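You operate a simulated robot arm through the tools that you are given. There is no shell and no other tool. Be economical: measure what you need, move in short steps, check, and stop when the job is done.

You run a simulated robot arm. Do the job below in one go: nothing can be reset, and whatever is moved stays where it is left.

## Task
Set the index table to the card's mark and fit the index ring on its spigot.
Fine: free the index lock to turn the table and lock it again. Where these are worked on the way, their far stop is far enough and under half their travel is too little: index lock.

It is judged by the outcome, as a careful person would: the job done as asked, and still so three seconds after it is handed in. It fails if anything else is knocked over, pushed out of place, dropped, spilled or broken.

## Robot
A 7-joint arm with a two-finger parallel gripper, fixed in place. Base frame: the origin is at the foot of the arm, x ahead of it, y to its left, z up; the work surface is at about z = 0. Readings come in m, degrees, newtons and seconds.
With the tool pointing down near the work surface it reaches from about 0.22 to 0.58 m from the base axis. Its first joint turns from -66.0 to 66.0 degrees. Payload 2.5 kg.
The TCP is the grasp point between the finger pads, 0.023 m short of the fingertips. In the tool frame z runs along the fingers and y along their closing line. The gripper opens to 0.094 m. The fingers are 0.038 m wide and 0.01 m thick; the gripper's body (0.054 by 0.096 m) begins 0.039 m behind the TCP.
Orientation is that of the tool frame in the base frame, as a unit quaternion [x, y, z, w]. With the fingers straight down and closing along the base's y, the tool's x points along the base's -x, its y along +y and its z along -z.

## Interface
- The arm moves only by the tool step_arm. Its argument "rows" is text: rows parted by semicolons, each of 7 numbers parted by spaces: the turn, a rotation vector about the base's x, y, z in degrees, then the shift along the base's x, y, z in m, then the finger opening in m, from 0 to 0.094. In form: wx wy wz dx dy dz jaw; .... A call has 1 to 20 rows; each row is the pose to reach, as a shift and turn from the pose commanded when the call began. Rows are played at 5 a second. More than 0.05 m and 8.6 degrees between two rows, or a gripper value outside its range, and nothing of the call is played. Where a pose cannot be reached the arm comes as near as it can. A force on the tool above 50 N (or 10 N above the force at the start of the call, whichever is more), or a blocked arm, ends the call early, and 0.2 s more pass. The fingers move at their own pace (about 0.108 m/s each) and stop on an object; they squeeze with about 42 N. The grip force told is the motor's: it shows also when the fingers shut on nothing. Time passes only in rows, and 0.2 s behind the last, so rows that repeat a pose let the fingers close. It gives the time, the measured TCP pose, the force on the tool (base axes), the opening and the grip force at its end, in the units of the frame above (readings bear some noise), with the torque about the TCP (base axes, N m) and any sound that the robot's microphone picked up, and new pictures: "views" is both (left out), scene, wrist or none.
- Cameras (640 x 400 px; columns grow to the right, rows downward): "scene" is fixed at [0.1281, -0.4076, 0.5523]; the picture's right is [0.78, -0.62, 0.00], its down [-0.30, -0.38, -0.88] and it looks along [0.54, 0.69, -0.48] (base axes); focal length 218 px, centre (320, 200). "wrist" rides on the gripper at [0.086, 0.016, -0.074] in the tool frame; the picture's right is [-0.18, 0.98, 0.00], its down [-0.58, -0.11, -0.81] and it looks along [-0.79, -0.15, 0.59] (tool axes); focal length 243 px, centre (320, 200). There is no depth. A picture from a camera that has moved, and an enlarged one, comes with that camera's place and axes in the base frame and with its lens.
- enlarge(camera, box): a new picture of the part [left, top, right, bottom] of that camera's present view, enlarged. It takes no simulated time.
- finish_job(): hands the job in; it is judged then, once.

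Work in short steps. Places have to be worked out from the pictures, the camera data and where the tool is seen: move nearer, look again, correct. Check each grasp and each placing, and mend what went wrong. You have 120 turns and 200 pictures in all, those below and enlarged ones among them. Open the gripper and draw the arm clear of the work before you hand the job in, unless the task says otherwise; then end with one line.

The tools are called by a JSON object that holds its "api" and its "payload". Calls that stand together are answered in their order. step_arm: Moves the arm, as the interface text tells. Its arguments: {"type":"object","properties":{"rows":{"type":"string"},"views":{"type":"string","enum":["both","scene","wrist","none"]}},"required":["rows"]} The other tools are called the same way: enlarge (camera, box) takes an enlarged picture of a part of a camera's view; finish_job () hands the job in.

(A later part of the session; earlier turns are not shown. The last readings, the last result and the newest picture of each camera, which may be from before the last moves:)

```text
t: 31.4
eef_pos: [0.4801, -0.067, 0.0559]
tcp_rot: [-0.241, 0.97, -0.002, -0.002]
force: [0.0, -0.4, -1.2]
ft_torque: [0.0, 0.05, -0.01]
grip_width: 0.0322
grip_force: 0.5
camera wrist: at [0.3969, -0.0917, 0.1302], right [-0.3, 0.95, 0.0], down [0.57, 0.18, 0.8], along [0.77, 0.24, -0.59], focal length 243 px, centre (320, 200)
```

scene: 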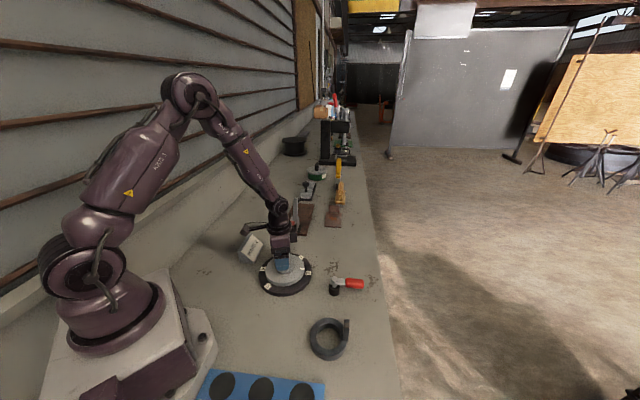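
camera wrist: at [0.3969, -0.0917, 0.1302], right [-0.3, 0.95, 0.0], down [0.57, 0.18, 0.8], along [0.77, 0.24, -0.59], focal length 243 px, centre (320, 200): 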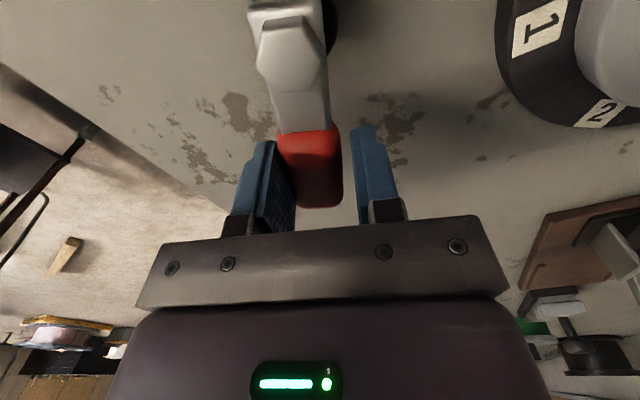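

{"api": "step_arm", "payload": {"rows": "0 0 6 -0.0027 0.0049 0 0.032;0 0 12 -0.006 0.0095 0 0.032;0 0 18 -0.0097 0.0137 0 0.032;0 0 21 -0.0118 0.0156 0 0.032;0 0 24 -0.0139 0.0175 0 0.032;0 0 27 -0.0161 0.0193 0 0.032;0 0 30 -0.0184 0.0209 0 0.032", "views": "both"}}

```text
t: 33.0
eef_pos: [0.4638, -0.0492, 0.0564]
tcp_rot: [-0.482, 0.876, -0.006, 0.0]
force: [16.3, -20.5, -4.9]
ft_torque: [-0.2, -0.08, -0.64]
grip_width: 0.043
grip_force: 12.1
camera wrist: at [0.4036, -0.1124, 0.1311], right [-0.73, 0.68, -0.01], down [0.4, 0.44, 0.8], along [0.55, 0.58, -0.59], focal length 243 px, centre (320, 200)
```

scene: 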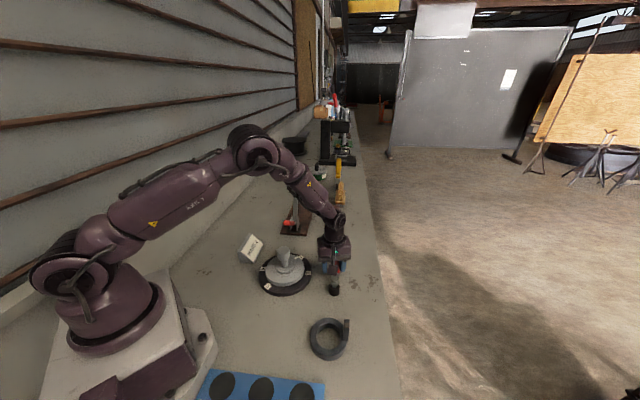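
wrist: 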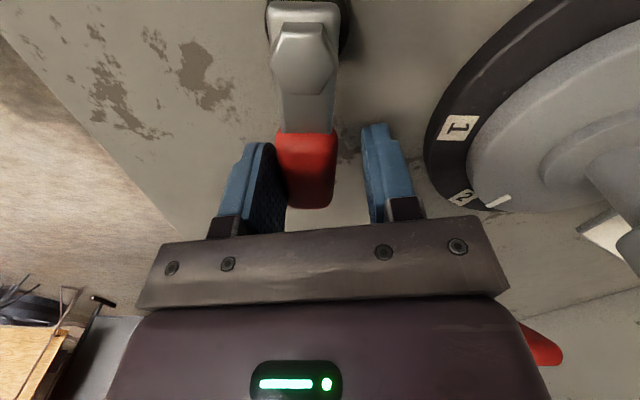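

Locked at the original stop. I'll open, lift, and go look at the ring.

{"api": "step_arm", "payload": {"rows": "0 0 -3 0.001 -0.002 0 0.06;0 0 -3 0.001 -0.002 0 0.06;0 0 -3 0.001 -0.002 0.045 0.06;0 0 -3 0.001 -0.002 0.09 0.06;0 0 -10 -0.02 -0.02 0.12 0.06;0 0 -18 -0.04 -0.04 0.15 0.06;0 0 -26 -0.06 -0.06 0.15 0.06;0 0 -34 -0.08 -0.08 0.15 0.06;0 0 -42 -0.1 -0.1 0.15 0.06;0 0 -50 -0.125 -0.11 0.15 0.06;0 0 -57 -0.15 -0.11 0.15 0.06;0 0 -57 -0.15 -0.11 0.15 0.06", "views": "both"}}

{"api": "enlarge", "payload": {"camera": "scene", "box": [240, 220, 390, 314]}}

{"api": "enlarge", "payload": {"camera": "wrist", "box": [200, 0, 392, 120]}}

{"api": "enlarge", "payload": {"camera": "scene", "box": [295, 305, 365, 370]}}

```text
t: 35.6
eef_pos: [0.3124, -0.1573, 0.2067]
tcp_rot: [-0.006, 1.0, -0.002, -0.002]
force: [-1.6, -0.8, -0.5]
ft_torque: [-0.02, -0.02, -0.03]
grip_width: 0.06
grip_force: 0.1
camera wrist: at [0.2256, -0.1406, 0.2802], right [0.17, 0.98, -0.01], down [0.59, -0.1, 0.8], along [0.79, -0.14, -0.59], focal length 243 px, centre (320, 200)
```

scene: 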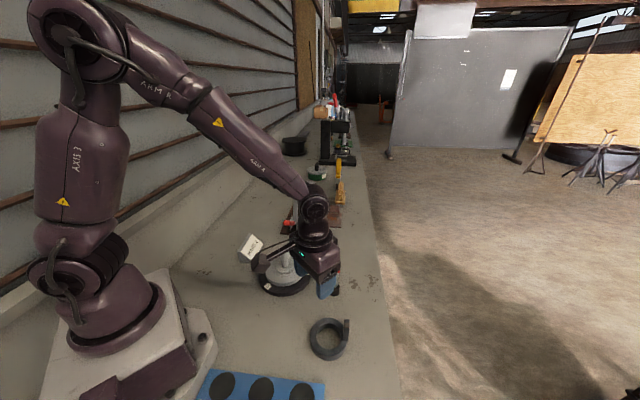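
wrist: 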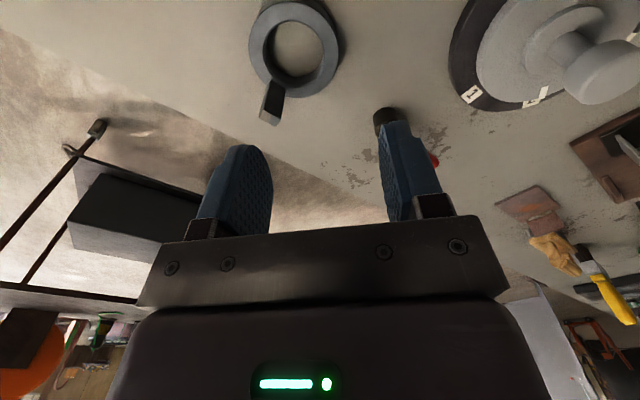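

```text
4.26 times, centred on (315, 267) of scene
camera zoom: at [0.1281, -0.4077, 0.5523], right [0.78, -0.62, 0.0], down [-0.3, -0.38, -0.88], along [0.54, 0.69, -0.48], focal length 927 px, centre (341, -85)
```

zoom: 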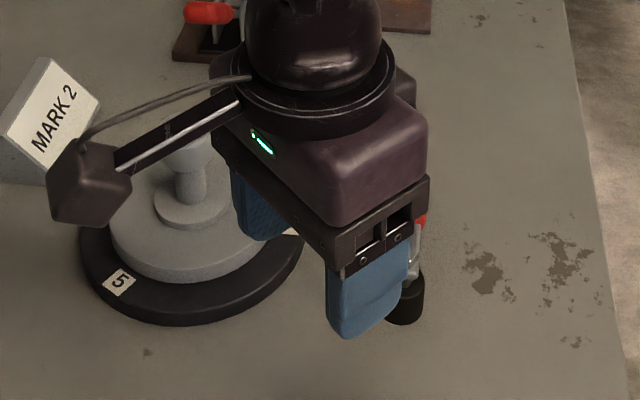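

```text
3.33 times, centred on (296, 60) of wrist
camera zoom: at [0.2256, -0.1406, 0.2802], right [0.17, 0.98, -0.01], down [0.59, -0.1, 0.8], along [0.79, -0.14, -0.59], focal length 809 px, centre (400, 667)
```

zoom: 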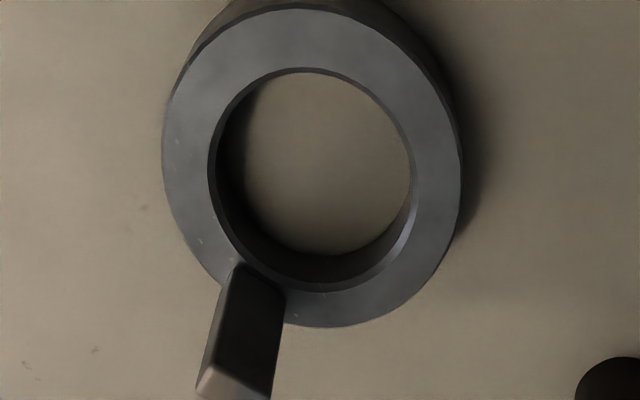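

```text
6.15 times, centred on (330, 338) of scene
camera zoom: at [0.1281, -0.4077, 0.5523], right [0.78, -0.62, 0.0], down [-0.3, -0.38, -0.88], along [0.54, 0.69, -0.48], focal length 1340 px, centre (258, -646)
```

zoom: 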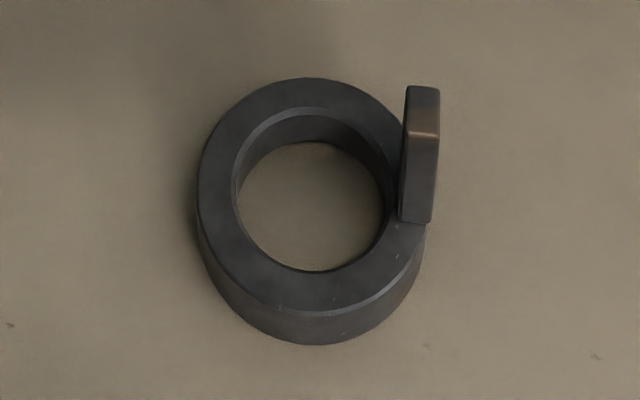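

The lock is back at its stop. The ring centre is at about (0.326, -0.186) with its top at z = 0.022. An upright post sits on the rim at about (0.356, -0.213), azimuth -42°, with its top at z = 0.076. I'll turn to yaw +48 to grip the post radially and hover over it.

{"api": "step_arm", "payload": {"rows": "0 0 8 0.007 -0.009 0 0.05;0 0 16 0.015 -0.018 -0.01 0.05;0 0 24 0.022 -0.028 -0.02 0.05;0 0 32 0.029 -0.037 -0.04 0.05;0 0 40 0.036 -0.046 -0.06 0.05;0 0 47 0.0436 -0.0557 -0.075 0.05;0 0 47 0.0436 -0.0557 -0.075 0.05", "views": "both"}}

{"api": "enlarge", "payload": {"camera": "scene", "box": [290, 280, 390, 370]}}

```text
t: 37.2
eef_pos: [0.357, -0.213, 0.1317]
tcp_rot: [-0.406, 0.914, -0.003, -0.002]
force: [-0.1, 0.1, 0.1]
ft_torque: [-0.04, 0.03, 0.03]
grip_width: 0.05
grip_force: 0.1
camera wrist: at [0.2863, -0.2648, 0.2052], right [-0.61, 0.8, -0.01], down [0.47, 0.36, 0.8], along [0.64, 0.48, -0.59], focal length 243 px, centre (320, 200)
```

scene: 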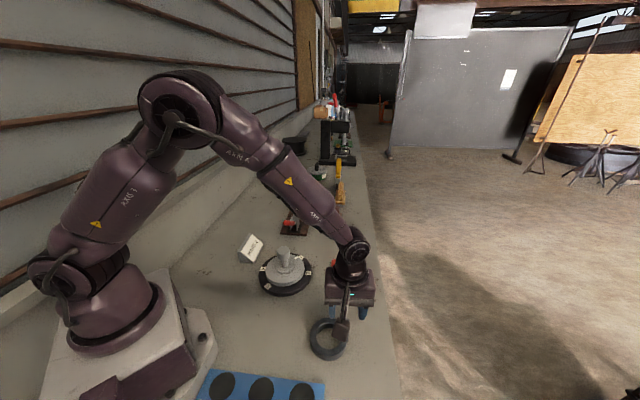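
wrist: 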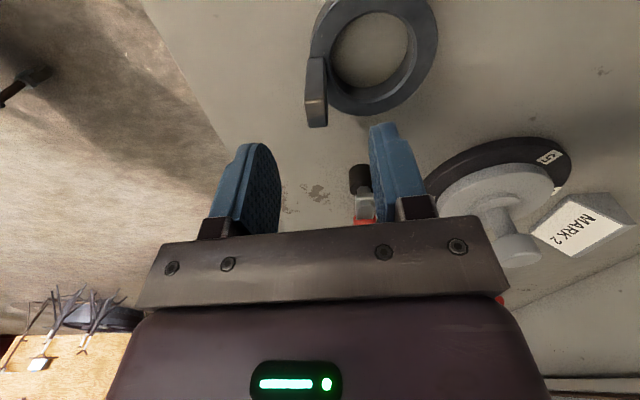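

```text
4.44 times, centred on (340, 325) of scene
camera zoom: at [0.1281, -0.4077, 0.5523], right [0.78, -0.62, 0.0], down [-0.3, -0.38, -0.88], along [0.54, 0.69, -0.48], focal length 968 px, centre (231, -356)
```

zoom: 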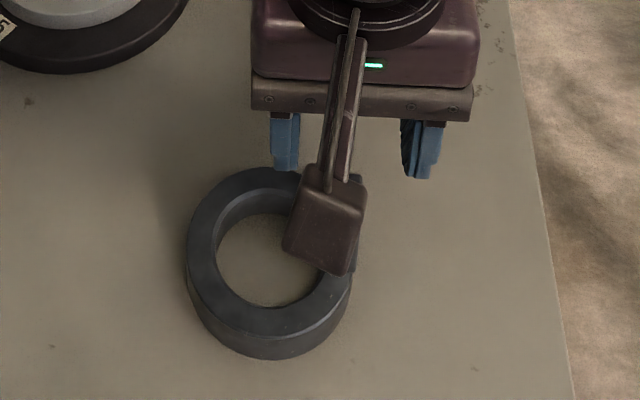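

{"api": "enlarge", "payload": {"camera": "wrist", "box": [260, 0, 460, 140]}}

```text
2.86 times, centred on (360, 70) of wrist
camera zoom: at [0.2863, -0.2648, 0.2052], right [-0.61, 0.8, -0.01], down [0.47, 0.36, 0.8], along [0.64, 0.48, -0.59], focal length 693 px, centre (206, 571)
```

zoom: 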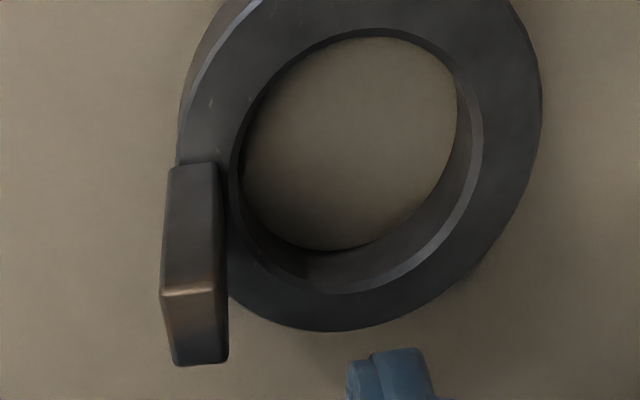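

The post is under the jaws, its faces about 2° off my yaw. I'll correct that, descend to TCP z = 0.060 and close.

{"api": "step_arm", "payload": {"rows": "0 0 -2 0.001 -0.001 -0.02 0.05;0 0 -2 0.001 -0.001 -0.045 0.05;0 0 -2 0.001 -0.001 -0.072 0.05;0 0 -2 0.001 -0.001 -0.072 0.05", "views": "both"}}

{"api": "enlarge", "payload": {"camera": "scene", "box": [290, 280, 390, 370]}}

```text
t: 38.2
eef_pos: [0.3552, -0.2142, 0.0584]
tcp_rot: [-0.389, 0.921, -0.004, -0.001]
force: [0.0, 0.5, 0.1]
ft_torque: [0.04, 0.02, 0.01]
grip_width: 0.0498
grip_force: 0.1
camera wrist: at [0.2855, -0.2634, 0.133], right [-0.58, 0.82, -0.01], down [0.48, 0.35, 0.8], along [0.66, 0.46, -0.59], focal length 243 px, centre (320, 200)
```

scene: 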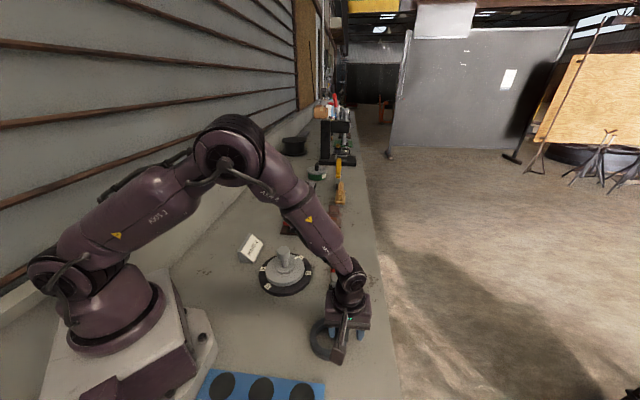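
wrist: 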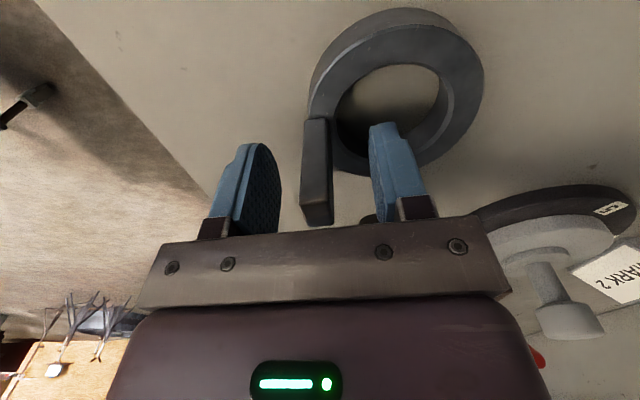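

```text
4.44 times, centred on (340, 325) of scene
camera zoom: at [0.1281, -0.4076, 0.5523], right [0.78, -0.62, 0.0], down [-0.3, -0.38, -0.88], along [0.54, 0.69, -0.48], focal length 968 px, centre (231, -356)
```

zoom: 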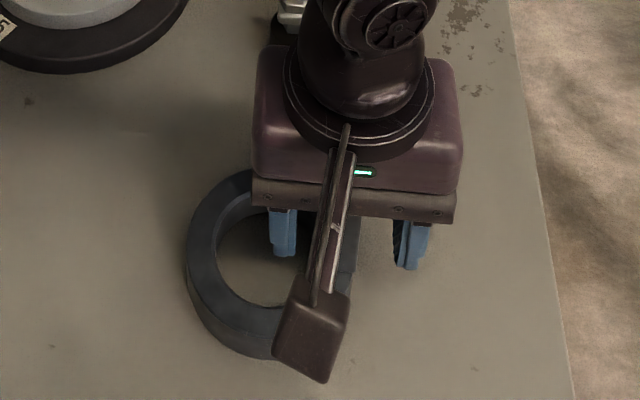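

The post is between the pads. Closing.

{"api": "step_arm", "payload": {"rows": "0 0 0 0 0 0 0.03;0 0 0 0 0 0 0.015;0 0 0 0 0 0 0.004;0 0 0 0 0 0 0.004", "views": "wrist"}}

```text
t: 39.2
eef_pos: [0.3572, -0.2147, 0.0606]
tcp_rot: [-0.389, 0.921, -0.003, -0.001]
force: [2.8, 0.9, 3.3]
ft_torque: [0.59, 0.31, -0.32]
grip_width: 0.0129
grip_force: 41.9
camera wrist: at [0.2856, -0.263, 0.1333], right [-0.58, 0.82, -0.01], down [0.48, 0.35, 0.8], along [0.66, 0.46, -0.59], focal length 243 px, centre (320, 200)
```

wrist: 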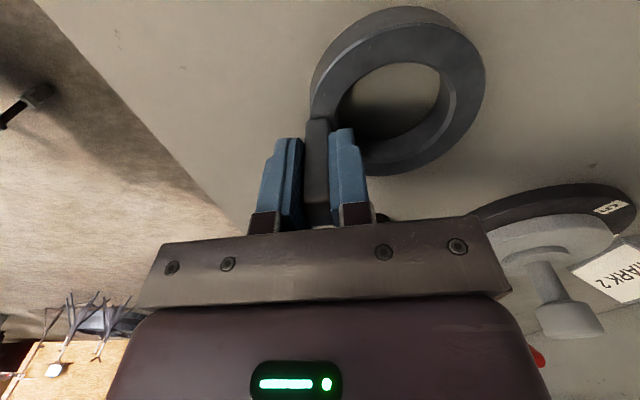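

Gripped at 13 mm. Lifting straight up.

{"api": "step_arm", "payload": {"rows": "0 0 0 0 0 0.01 0.004;0 0 0 0 0 0.03 0.004;0 0 0 0 0 0.06 0.004;0 0 0 0 0 0.1 0.004;0 0 0 0 0 0.14 0.004;0 0 0 0 0 0.14 0.004", "views": "both"}}

{"api": "enlarge", "payload": {"camera": "scene", "box": [280, 220, 400, 330]}}

```text
t: 40.6
eef_pos: [0.356, -0.2131, 0.2]
tcp_rot: [-0.39, 0.921, -0.003, -0.001]
force: [-0.4, 0.4, -7.0]
ft_torque: [-0.15, -0.21, -0.01]
grip_width: 0.0128
grip_force: 42.0
camera wrist: at [0.285, -0.263, 0.2745], right [-0.58, 0.82, 0.0], down [0.48, 0.35, 0.8], along [0.66, 0.46, -0.6], focal length 243 px, centre (320, 200)
```

scene: 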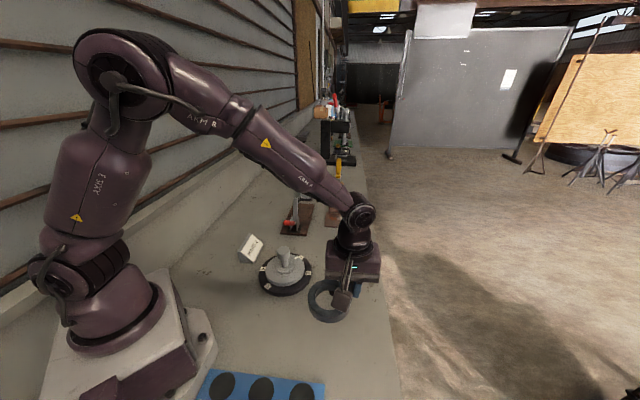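
wrist: 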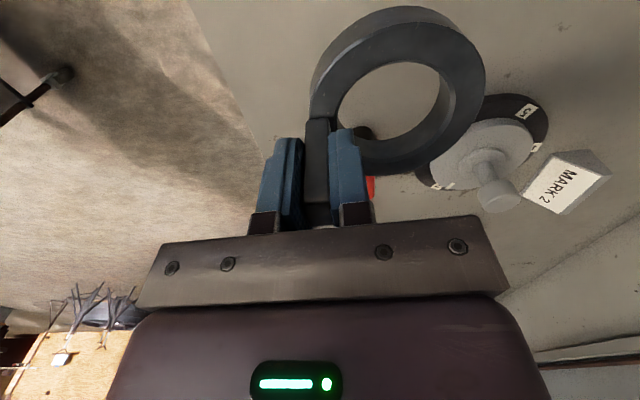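

```text
3.64 times, centred on (340, 275) of scene
camera zoom: at [0.1281, -0.4077, 0.5522], right [0.78, -0.62, 0.0], down [-0.3, -0.38, -0.88], along [0.54, 0.69, -0.48], focal length 792 px, centre (247, -73)
```

zoom: 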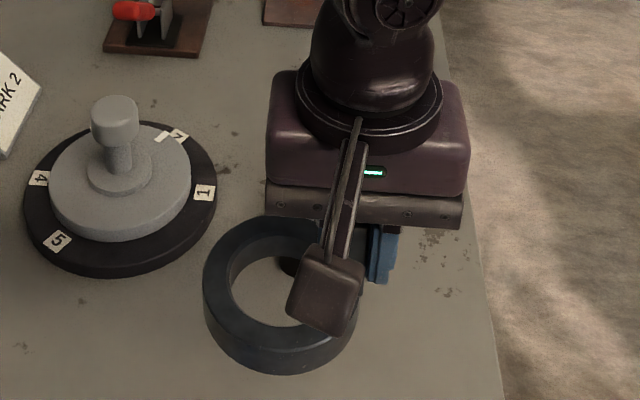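

The ring is held level, at about 0.7 kg. I'll measure its centre relative to the TCP from the wrist view.

{"api": "enlarge", "payload": {"camera": "wrist", "box": [290, 0, 530, 180]}}

{"api": "enlarge", "payload": {"camera": "scene", "box": [255, 235, 315, 299]}}

```text
2.22 times, centred on (410, 90) of wrist
camera zoom: at [0.285, -0.263, 0.2745], right [-0.58, 0.82, 0.0], down [0.48, 0.35, 0.8], along [0.66, 0.46, -0.6], focal length 539 px, centre (120, 444)
```

zoom: 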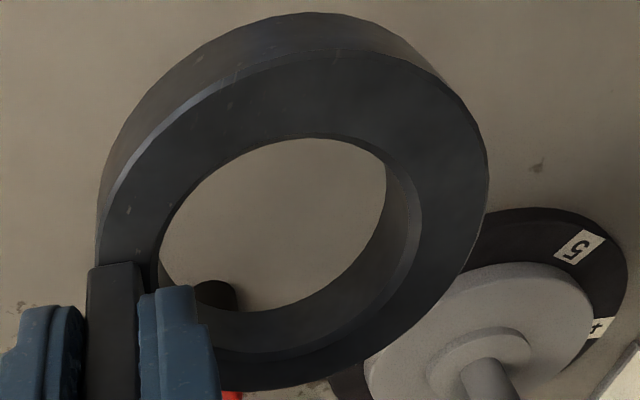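

```text
6.25 times, centred on (285, 267) of scene
camera zoom: at [0.1281, -0.4077, 0.5522], right [0.78, -0.62, 0.0], down [-0.3, -0.38, -0.88], along [0.54, 0.69, -0.48], focal length 1361 px, centre (539, -219)
```

zoom: 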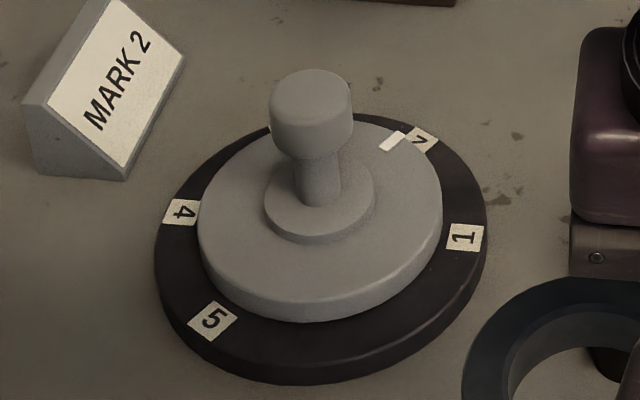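

The ring centre is offset from the TCP by about (-0.030, +0.0275). The table centre is at about (0.351, 0.058). I'll carry the ring at height until it is over the knob.

{"api": "step_arm", "payload": {"rows": "0 0 0 0.003 0.03 0 0.004;0 0 0 0.007 0.065 0 0.004;0 0 0 0.011 0.1 0 0.004;0 0 0 0.015 0.135 0 0.004;0 0 0 0.018 0.17 0 0.004;0 0 0 0.022 0.205 0 0.004;0 0 0 0.024 0.23 0 0.004;0 0 0 0.025 0.2436 0 0.004;0 0 0 0.025 0.2436 0 0.004", "views": "both"}}

{"api": "enlarge", "payload": {"camera": "wrist", "box": [290, 0, 530, 180]}}

{"api": "enlarge", "payload": {"camera": "scene", "box": [240, 200, 340, 300]}}

```text
t: 42.6
eef_pos: [0.3809, 0.0313, 0.1993]
tcp_rot: [-0.389, 0.921, -0.003, -0.001]
force: [-1.0, -0.2, -6.4]
ft_torque: [-0.16, -0.17, -0.01]
grip_width: 0.0131
grip_force: 42.0
camera wrist: at [0.3097, -0.0188, 0.2735], right [-0.58, 0.82, 0.0], down [0.48, 0.35, 0.8], along [0.66, 0.46, -0.6], focal length 243 px, centre (320, 200)
```

scene: 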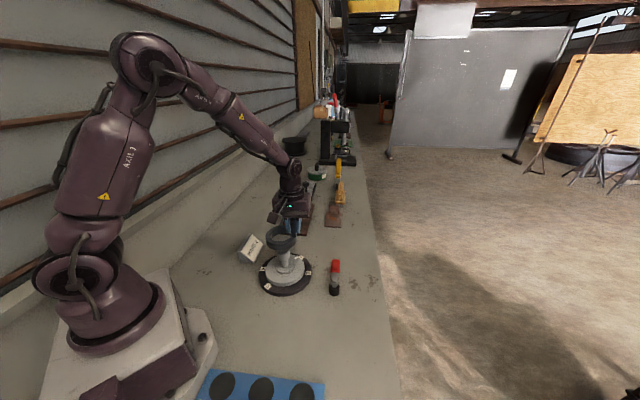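
wrist: 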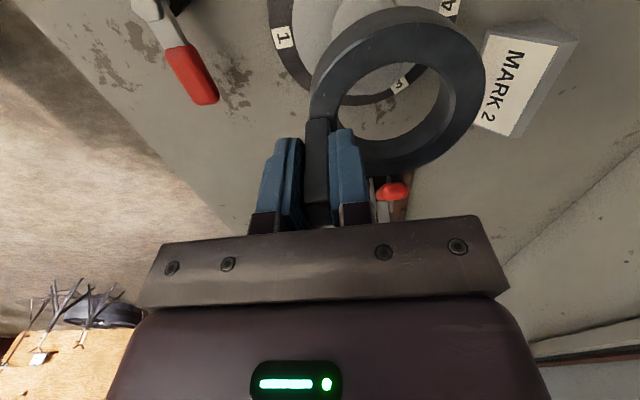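

```text
2.22 times, centred on (410, 90) of wrist
camera zoom: at [0.3097, -0.0188, 0.2735], right [-0.58, 0.82, 0.0], down [0.48, 0.35, 0.8], along [0.66, 0.46, -0.6], focal length 539 px, centre (120, 444)
```

zoom: 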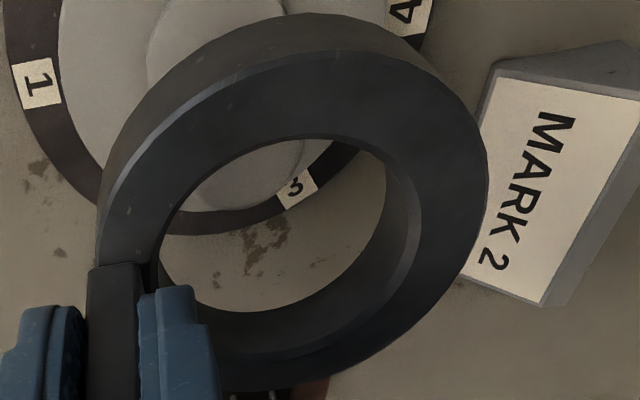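

```text
4.00 times, centred on (290, 250) of scene
camera zoom: at [0.1281, -0.4076, 0.5523], right [0.78, -0.62, 0.0], down [-0.3, -0.38, -0.88], along [0.54, 0.69, -0.48], focal length 871 px, centre (440, 0)
```

zoom: 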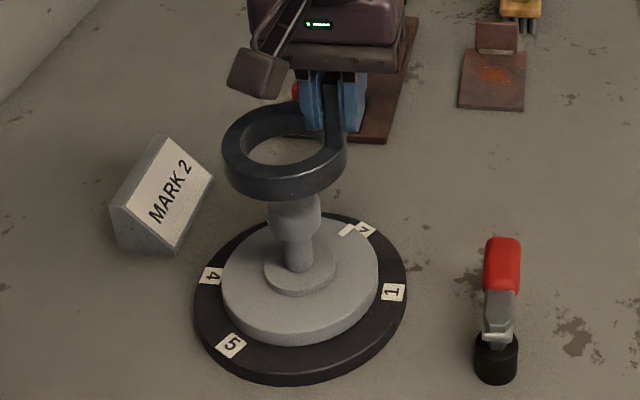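

Both views agree that the true axis is at about (0.353, 0.057). I'll shift by (+0.002, -0.002) and lower the ring around the knob head.

{"api": "step_arm", "payload": {"rows": "0 0 0 0.002 -0.002 0 0.004;0 0 0 0.002 -0.002 -0.02 0.004;0 0 0 0.002 -0.002 -0.04 0.004;0 0 0 0.002 -0.002 -0.055 0.004;0 0 0 0.002 -0.002 -0.055 0.004", "views": "wrist"}}

{"api": "enlarge", "payload": {"camera": "wrist", "box": [290, 0, 530, 180]}}

{"api": "enlarge", "payload": {"camera": "scene", "box": [250, 220, 330, 300]}}

```text
t: 43.8
eef_pos: [0.383, 0.029, 0.143]
tcp_rot: [-0.389, 0.921, -0.003, -0.002]
force: [0.3, -0.2, -8.0]
ft_torque: [-0.17, -0.16, -0.01]
grip_width: 0.0131
grip_force: 42.1
camera wrist: at [0.3118, -0.0203, 0.218], right [-0.58, 0.82, 0.0], down [0.48, 0.35, 0.8], along [0.66, 0.46, -0.6], focal length 243 px, centre (320, 200)
```

wrist: 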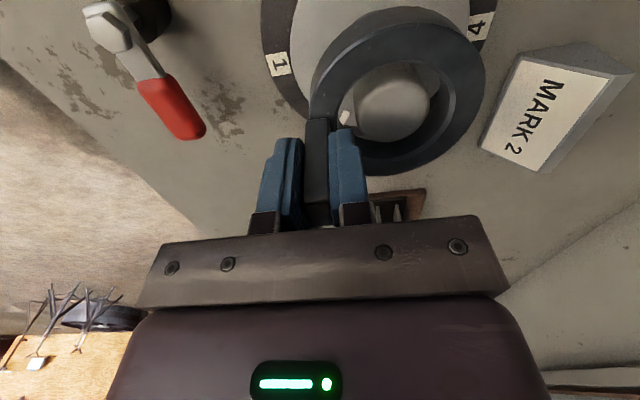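

```text
2.22 times, centred on (410, 90) of wrist
camera zoom: at [0.3118, -0.0203, 0.218], right [-0.58, 0.82, 0.0], down [0.48, 0.35, 0.8], along [0.66, 0.46, -0.6], focal length 539 px, centre (120, 444)
```

zoom: 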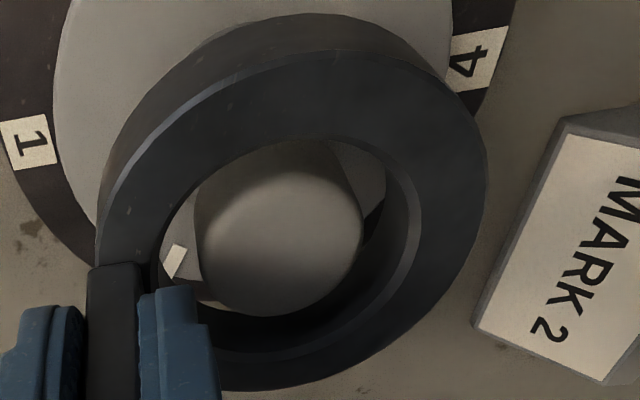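

```text
5.00 times, centred on (290, 260) of scene
camera zoom: at [0.1281, -0.4076, 0.5523], right [0.78, -0.62, 0.0], down [-0.3, -0.38, -0.88], along [0.54, 0.69, -0.48], focal length 1089 px, centre (470, -100)
```

zoom: 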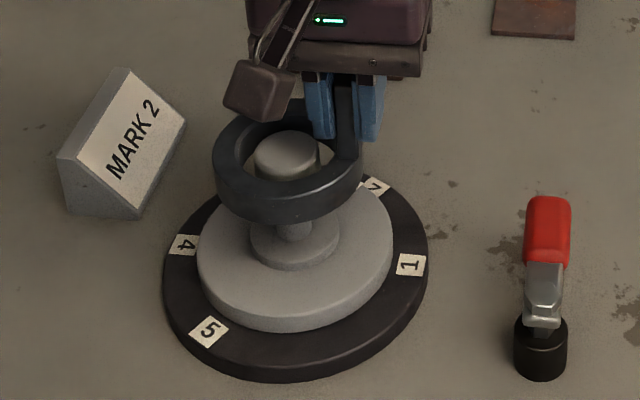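

{"api": "enlarge", "payload": {"camera": "scene", "box": [272, 233, 332, 273]}}

```text
10.00 times, centred on (302, 253) of scene
camera zoom: at [0.1281, -0.4076, 0.5523], right [0.78, -0.62, 0.0], down [-0.3, -0.38, -0.88], along [0.54, 0.69, -0.48], focal length 2178 px, centre (500, -330)
```

zoom: 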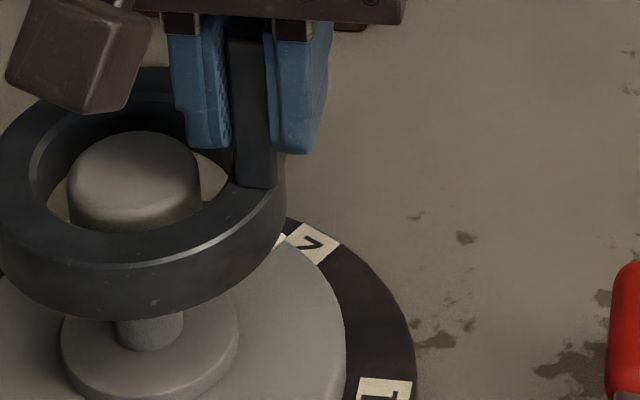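

The ring is centred around the knob head within a millimetre or two. I'll lower further to just above the hub.

{"api": "step_arm", "payload": {"rows": "0 0 0 0 0 -0.01 0.004;0 0 0 0 0 -0.02 0.004;0 0 0 0 0 -0.025 0.004;0 0 0 0 0 -0.025 0.004", "views": "none"}}

{"api": "enlarge", "payload": {"camera": "wrist", "box": [290, 0, 530, 180]}}

{"api": "enlarge", "payload": {"camera": "scene", "box": [262, 233, 322, 293]}}

```text
t: 44.8
eef_pos: [0.3828, 0.0286, 0.1191]
tcp_rot: [-0.389, 0.921, -0.003, -0.002]
force: [0.1, -0.4, -7.5]
ft_torque: [-0.15, -0.19, 0.0]
grip_width: 0.0129
grip_force: 42.6
```

```text
2.22 times, centred on (410, 90) of wrist
camera zoom: at [0.3121, -0.0206, 0.1934], right [-0.58, 0.82, -0.01], down [0.48, 0.35, 0.8], along [0.66, 0.46, -0.6], focal length 539 px, centre (120, 444)
```

zoom: 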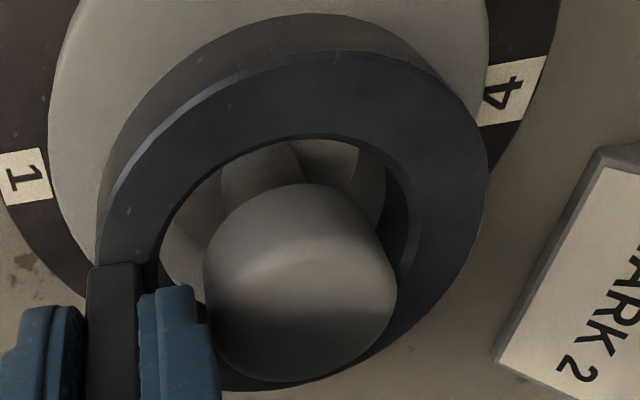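

```text
6.67 times, centred on (292, 263) of scene
camera zoom: at [0.1281, -0.4076, 0.5523], right [0.78, -0.62, 0.0], down [-0.3, -0.38, -0.88], along [0.54, 0.69, -0.48], focal length 1452 px, centre (507, -220)
```

zoom: 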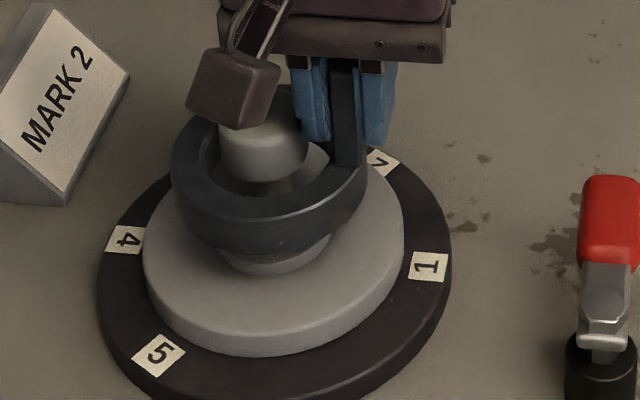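

Laterally the ring and hub are aligned in the scene view. I'll lower slowly onto the hub, watching the force.

{"api": "step_arm", "payload": {"rows": "0 0 0 0 0 -0.004 0.004;0 0 0 0 0 -0.008 0.004;0 0 0 0 0 -0.011 0.004;0 0 0 0 0 -0.014 0.004;0 0 0 0 0 -0.014 0.004", "views": "none"}}

{"api": "enlarge", "payload": {"camera": "scene", "box": [262, 233, 322, 293]}}

```text
t: 46.0
eef_pos: [0.3838, 0.0294, 0.1051]
tcp_rot: [-0.39, 0.921, -0.003, -0.002]
force: [0.1, -0.2, -6.9]
ft_torque: [-0.15, -0.16, -0.02]
grip_width: 0.0131
grip_force: 42.2
```

```text
6.67 times, centred on (292, 263) of scene
camera zoom: at [0.1281, -0.4076, 0.5523], right [0.78, -0.62, 0.0], down [-0.3, -0.38, -0.88], along [0.54, 0.69, -0.48], focal length 1452 px, centre (507, -220)
```

zoom: 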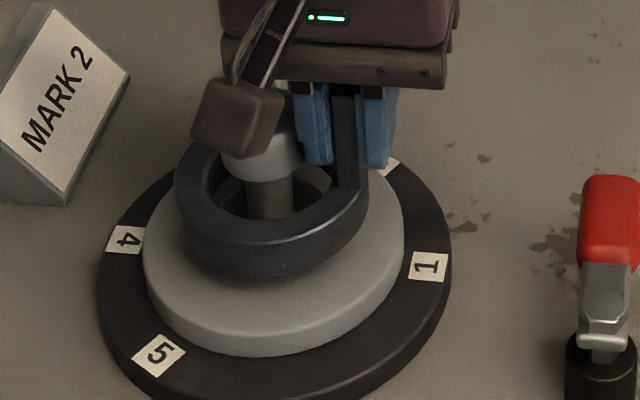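

No contact yet. Continuing down in small steps.

{"api": "step_arm", "payload": {"rows": "0 0 0 0 0 -0.002 0.004;0 0 0 0 0 -0.004 0.004;0 0 0 0 0 -0.006 0.004;0 0 0 0 0 -0.006 0.004", "views": "none"}}

{"api": "enlarge", "payload": {"camera": "scene", "box": [262, 233, 322, 293]}}

{"api": "enlarge", "payload": {"camera": "wrist", "box": [290, 0, 530, 180]}}

```text
t: 47.0
eef_pos: [0.3835, 0.0287, 0.099]
tcp_rot: [-0.389, 0.921, -0.003, -0.001]
force: [0.1, 0.7, -6.2]
ft_torque: [-0.15, -0.11, 0.01]
grip_width: 0.0128
grip_force: 41.8
```

```text
6.67 times, centred on (292, 263) of scene
camera zoom: at [0.1281, -0.4076, 0.5523], right [0.78, -0.62, 0.0], down [-0.3, -0.38, -0.88], along [0.54, 0.69, -0.48], focal length 1452 px, centre (507, -220)
```

zoom: 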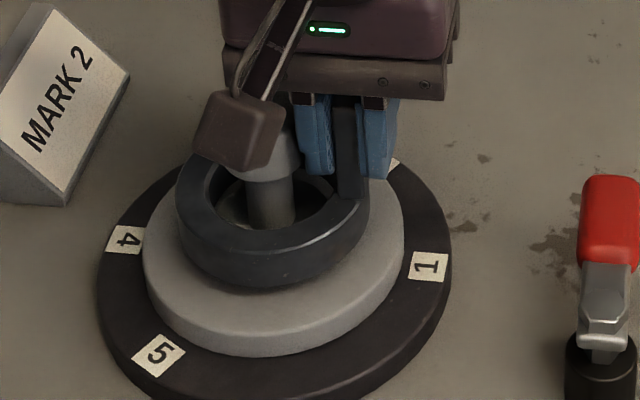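

```text
2.22 times, centred on (410, 90) of wrist
camera zoom: at [0.3123, -0.0206, 0.1733], right [-0.58, 0.82, 0.0], down [0.48, 0.35, 0.8], along [0.66, 0.46, -0.59], focal length 539 px, centre (120, 444)
```

zoom: 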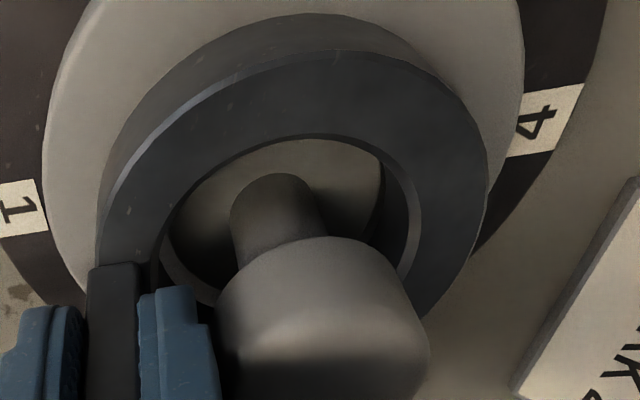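

{"api": "step_arm", "payload": {"rows": "0 0 0 0 0 -0.002 0.004;0 0 0 0 0 -0.004 0.004;0 0 0 0 0 -0.005 0.004;0 0 0 0 0 -0.005 0.004", "views": "none"}}

{"api": "enlarge", "payload": {"camera": "scene", "box": [262, 233, 322, 293]}}

```text
t: 48.0
eef_pos: [0.3825, 0.0284, 0.0935]
tcp_rot: [-0.39, 0.921, -0.003, -0.002]
force: [-0.1, -1.2, -7.7]
ft_torque: [-0.17, -0.16, -0.03]
grip_width: 0.0128
grip_force: 41.6
```

```text
6.67 times, centred on (292, 263) of scene
camera zoom: at [0.1281, -0.4076, 0.5523], right [0.78, -0.62, 0.0], down [-0.3, -0.38, -0.88], along [0.54, 0.69, -0.48], focal length 1452 px, centre (507, -220)
```

zoom: 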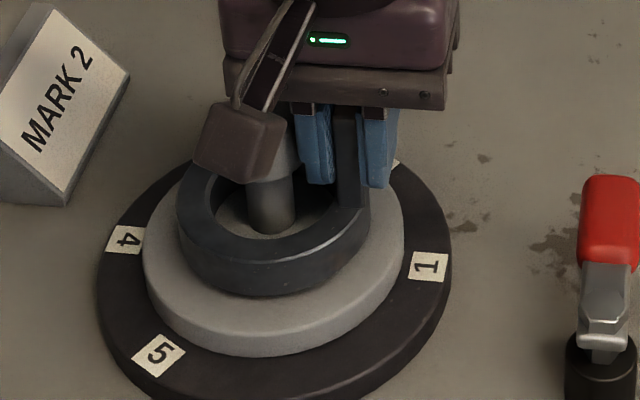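

Still no contact, and the hub now shows inside the ring. Continuing.

{"api": "step_arm", "payload": {"rows": "0 0 0 0 0 -0.0015 0.004;0 0 0 0 0 -0.003 0.004;0 0 0 0 0 -0.0045 0.004;0 0 0 0 0 -0.0045 0.004", "views": "none"}}

{"api": "enlarge", "payload": {"camera": "scene", "box": [262, 233, 322, 293]}}

{"api": "enlarge", "payload": {"camera": "wrist", "box": [290, 0, 530, 180]}}

```text
t: 49.0
eef_pos: [0.3829, 0.0287, 0.0891]
tcp_rot: [-0.389, 0.921, -0.004, -0.002]
force: [0.3, -0.3, -8.3]
ft_torque: [-0.15, -0.16, 0.0]
grip_width: 0.0129
grip_force: 41.9
```

```text
6.67 times, centred on (292, 263) of scene
camera zoom: at [0.1281, -0.4076, 0.5523], right [0.78, -0.62, 0.0], down [-0.3, -0.38, -0.88], along [0.54, 0.69, -0.48], focal length 1452 px, centre (507, -220)
```

zoom: 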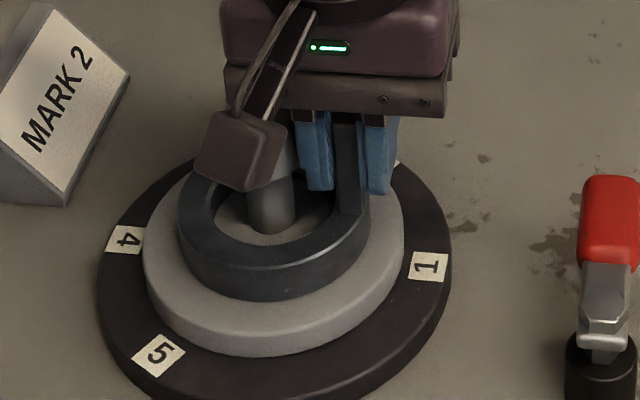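

```text
2.22 times, centred on (410, 90) of wrist
camera zoom: at [0.3121, -0.0206, 0.1638], right [-0.58, 0.82, 0.0], down [0.48, 0.35, 0.8], along [0.66, 0.46, -0.6], focal length 539 px, centre (120, 444)
```

zoom: 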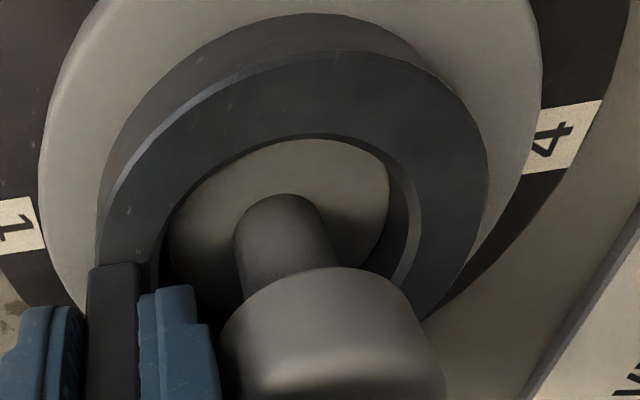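

The hub is inside the ring bore. Continuing to contact.

{"api": "step_arm", "payload": {"rows": "0 0 0 0 0 -0.0015 0.004;0 0 0 0 0 -0.003 0.004;0 0 0 0 0 -0.0045 0.004;0 0 0 0 0 -0.006 0.004;0 0 0 0 0 -0.006 0.004", "views": "none"}}

{"api": "enlarge", "payload": {"camera": "scene", "box": [262, 233, 322, 293]}}

```text
t: 50.2
eef_pos: [0.3848, 0.0299, 0.0852]
tcp_rot: [-0.389, 0.921, -0.003, 0.0]
force: [-3.2, 0.8, 32.1]
ft_torque: [0.89, 1.07, 0.13]
grip_width: 0.0131
grip_force: 41.8
```

```text
6.67 times, centred on (292, 263) of scene
camera zoom: at [0.128, -0.4077, 0.5523], right [0.78, -0.62, 0.0], down [-0.3, -0.38, -0.88], along [0.54, 0.69, -0.48], focal length 1452 px, centre (507, -220)
```

zoom: 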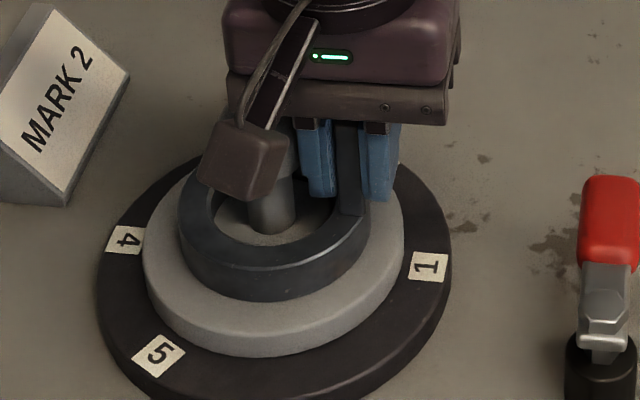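

Firm contact: the ring is seated on the table face. I'll ease the load and open only slightly, because the knob is close to the inner finger.

{"api": "step_arm", "payload": {"rows": "0 0 0 0 0 0.003 0.004;0 0 0 0 0 0.003 0.004;0 0 0 0 0 0.003 0.014;0 0 0 0.0008 -0.0008 0.003 0.018;0 0 0 0.0008 -0.0008 0.003 0.018", "views": "wrist"}}

{"api": "enlarge", "payload": {"camera": "scene", "box": [262, 233, 322, 293]}}

{"api": "enlarge", "payload": {"camera": "wrist", "box": [240, 100, 440, 240]}}

```text
t: 51.4
eef_pos: [0.3829, 0.0281, 0.0857]
tcp_rot: [-0.389, 0.921, -0.003, -0.002]
force: [0.4, -4.5, -1.2]
ft_torque: [0.09, -0.01, 0.03]
grip_width: 0.0163
grip_force: 0.1
camera wrist: at [0.3129, -0.0217, 0.1607], right [-0.58, 0.82, -0.01], down [0.48, 0.35, 0.8], along [0.66, 0.46, -0.6], focal length 243 px, centre (320, 200)
```

wrist: 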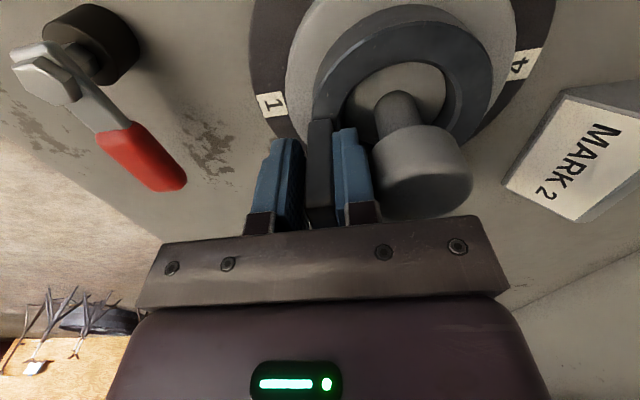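

```text
6.67 times, centred on (292, 263) of scene
camera zoom: at [0.1281, -0.4077, 0.5523], right [0.78, -0.62, 0.0], down [-0.3, -0.38, -0.88], along [0.54, 0.69, -0.48], focal length 1452 px, centre (507, -220)
```

zoom: 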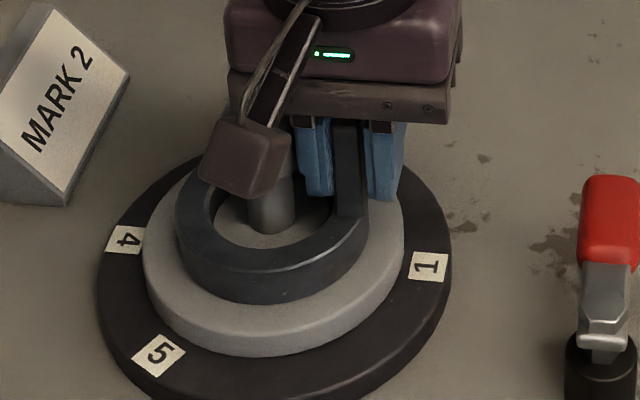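

```text
2.86 times, centred on (340, 170) of wrist
camera zoom: at [0.3129, -0.0217, 0.1607], right [-0.58, 0.82, -0.01], down [0.48, 0.35, 0.8], along [0.66, 0.46, -0.6], focal length 693 px, centre (263, 286)
```

zoom: 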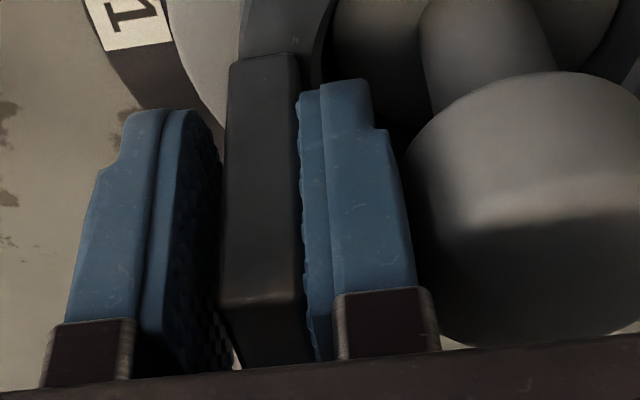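

The grip is released and the ring has settled. I'll centre slightly and lift straight up, slowly.

{"api": "step_arm", "payload": {"rows": "0 0 0 -0.0006 0.0006 0 0.0185;0 0 0 -0.0006 0.0006 0 0.0185;0 0 0 -0.0006 0.0006 0.005 0.0185;0 0 0 -0.0006 0.0006 0.01 0.0185;0 0 0 -0.0006 0.0006 0.016 0.0185", "views": "none"}}

{"api": "enlarge", "payload": {"camera": "scene", "box": [262, 233, 322, 293]}}

{"api": "enlarge", "payload": {"camera": "wrist", "box": [240, 60, 520, 240]}}

```text
t: 52.6
eef_pos: [0.3836, 0.0278, 0.1021]
tcp_rot: [-0.388, 0.922, -0.003, -0.002]
force: [6.0, -5.3, -5.2]
ft_torque: [-0.06, -0.07, 0.0]
grip_width: 0.015
grip_force: 0.1
```

```text
6.67 times, centred on (292, 263) of scene
camera zoom: at [0.1281, -0.4076, 0.5523], right [0.78, -0.62, 0.0], down [-0.3, -0.38, -0.88], along [0.54, 0.69, -0.48], focal length 1452 px, centre (507, -220)
```

zoom: 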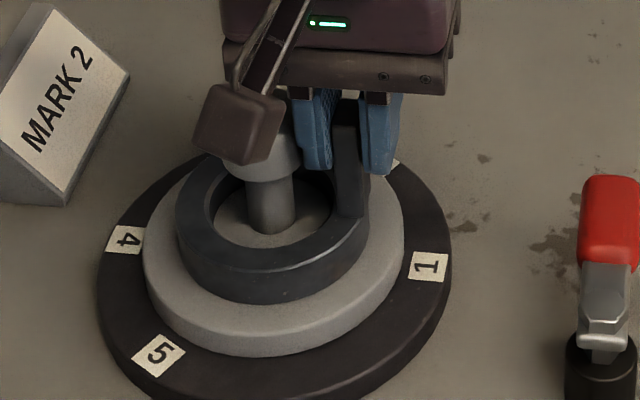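

```text
2.22 times, centred on (380, 150) of wrist
camera zoom: at [0.3123, -0.0212, 0.1767], right [-0.58, 0.82, 0.0], down [0.48, 0.35, 0.8], along [0.66, 0.46, -0.6], focal length 539 px, centre (187, 311)
```

zoom: 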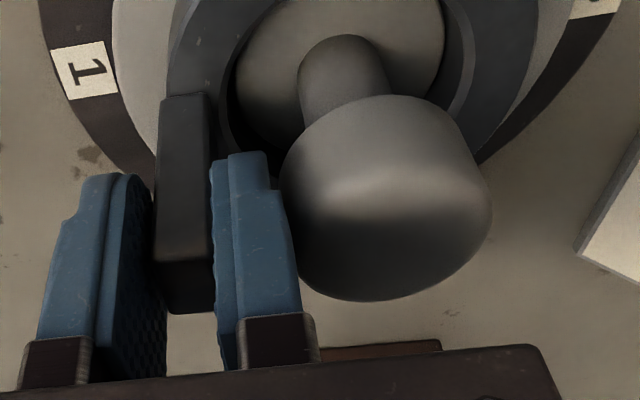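

The inner finger is lightly rubbing the knob. I'll shift 1 mm outward and keep lifting.

{"api": "step_arm", "payload": {"rows": "0 0 0 0.0008 -0.0008 0 0.017;0 0 0 0.0008 -0.0008 0.004 0.017;0 0 0 0.0008 -0.0008 0.01 0.017;0 0 0 0.0008 -0.0008 0.018 0.017;0 0 0 0.0008 -0.0008 0.028 0.017;0 0 0 0.0008 -0.0008 0.05 0.017;0 0 0 0.0008 -0.0008 0.08 0.017;0 0 0 0.0008 -0.0008 0.11 0.03", "views": "both"}}

{"api": "enlarge", "payload": {"camera": "scene", "box": [255, 225, 345, 300]}}

```text
t: 54.4
eef_pos: [0.3839, 0.0283, 0.2126]
tcp_rot: [-0.389, 0.921, -0.003, -0.002]
force: [0.1, -0.2, 0.6]
ft_torque: [0.02, 0.0, -0.02]
grip_width: 0.0298
grip_force: 0.0
camera wrist: at [0.3131, -0.0208, 0.2868], right [-0.58, 0.82, 0.0], down [0.48, 0.35, 0.8], along [0.66, 0.46, -0.6], focal length 243 px, centre (320, 200)
```

scene: 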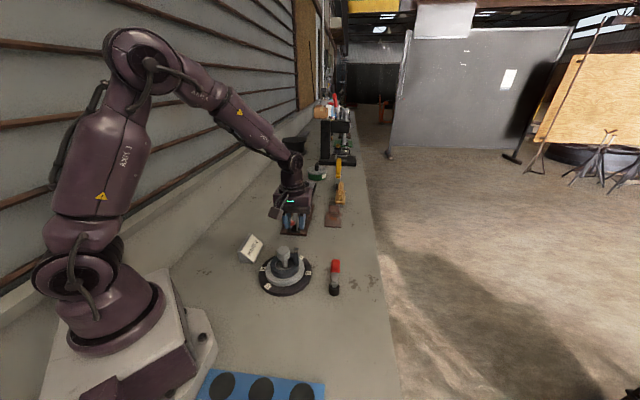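
wrist: 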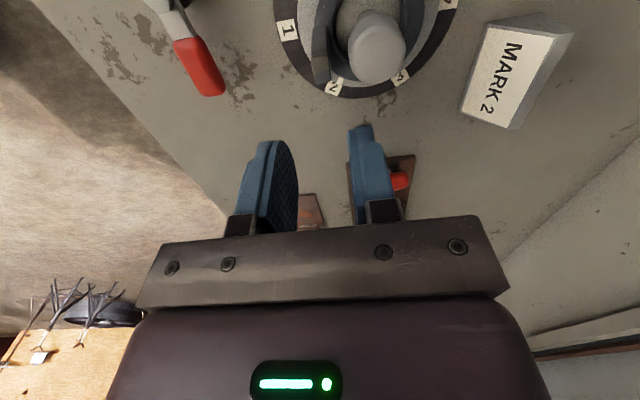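

```text
5.33 times, centred on (300, 262) of scene
camera zoom: at [0.1281, -0.4076, 0.5523], right [0.78, -0.62, 0.0], down [-0.3, -0.38, -0.88], along [0.54, 0.69, -0.48], focal length 1162 px, centre (427, -133)
```

zoom: 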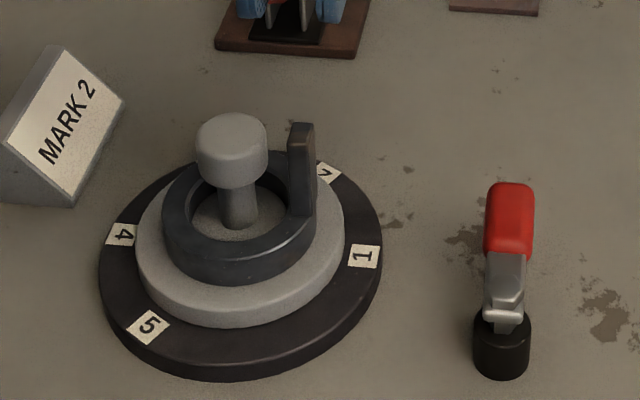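

The ring looks seated and concentric, and the lock lever is unmoved. I'll recheck the pointer alignment and the seating from above.

{"api": "step_arm", "payload": {"rows": "0 0 -8 0 0 0 0.05;0 0 -16 0 0 0 0.05;0 0 -24 0 0 0 0.05;0 0 -32 0 0 0 0.05;0 0 -40 0 0 0 0.05;0 0 -45 0 0 0 0.05;0 0 -45 0 0 0 0.05", "views": "none"}}

{"api": "enlarge", "payload": {"camera": "wrist", "box": [220, 0, 420, 130]}}

{"api": "enlarge", "payload": {"camera": "scene", "box": [262, 240, 312, 290]}}

```text
t: 56.0
eef_pos: [0.3846, 0.0276, 0.2121]
tcp_rot: [-0.005, 1.0, -0.001, -0.002]
force: [-0.3, -0.7, -0.5]
ft_torque: [0.0, -0.02, -0.01]
grip_width: 0.0496
grip_force: 0.1
```

```text
3.08 times, centred on (320, 65) of wrist
camera zoom: at [0.2986, 0.0441, 0.2866], right [0.17, 0.99, 0.0], down [0.59, -0.1, 0.8], along [0.79, -0.14, -0.59], focal length 746 px, centre (320, 615)
```

zoom: 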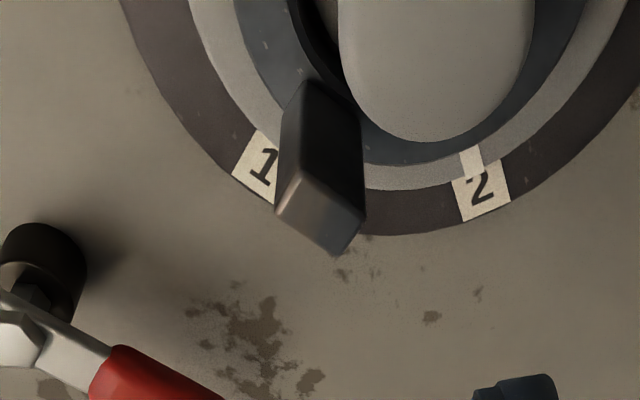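

```text
8.00 times, centred on (287, 265) of scene
camera zoom: at [0.1281, -0.4076, 0.5523], right [0.78, -0.62, 0.0], down [-0.3, -0.38, -0.88], along [0.54, 0.69, -0.48], focal length 1742 px, centre (584, -320)
```

zoom: 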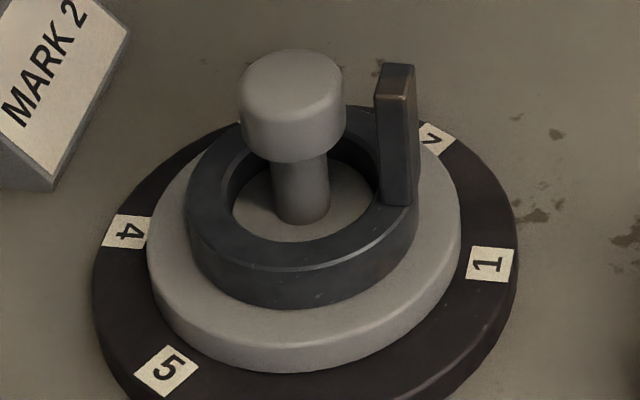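

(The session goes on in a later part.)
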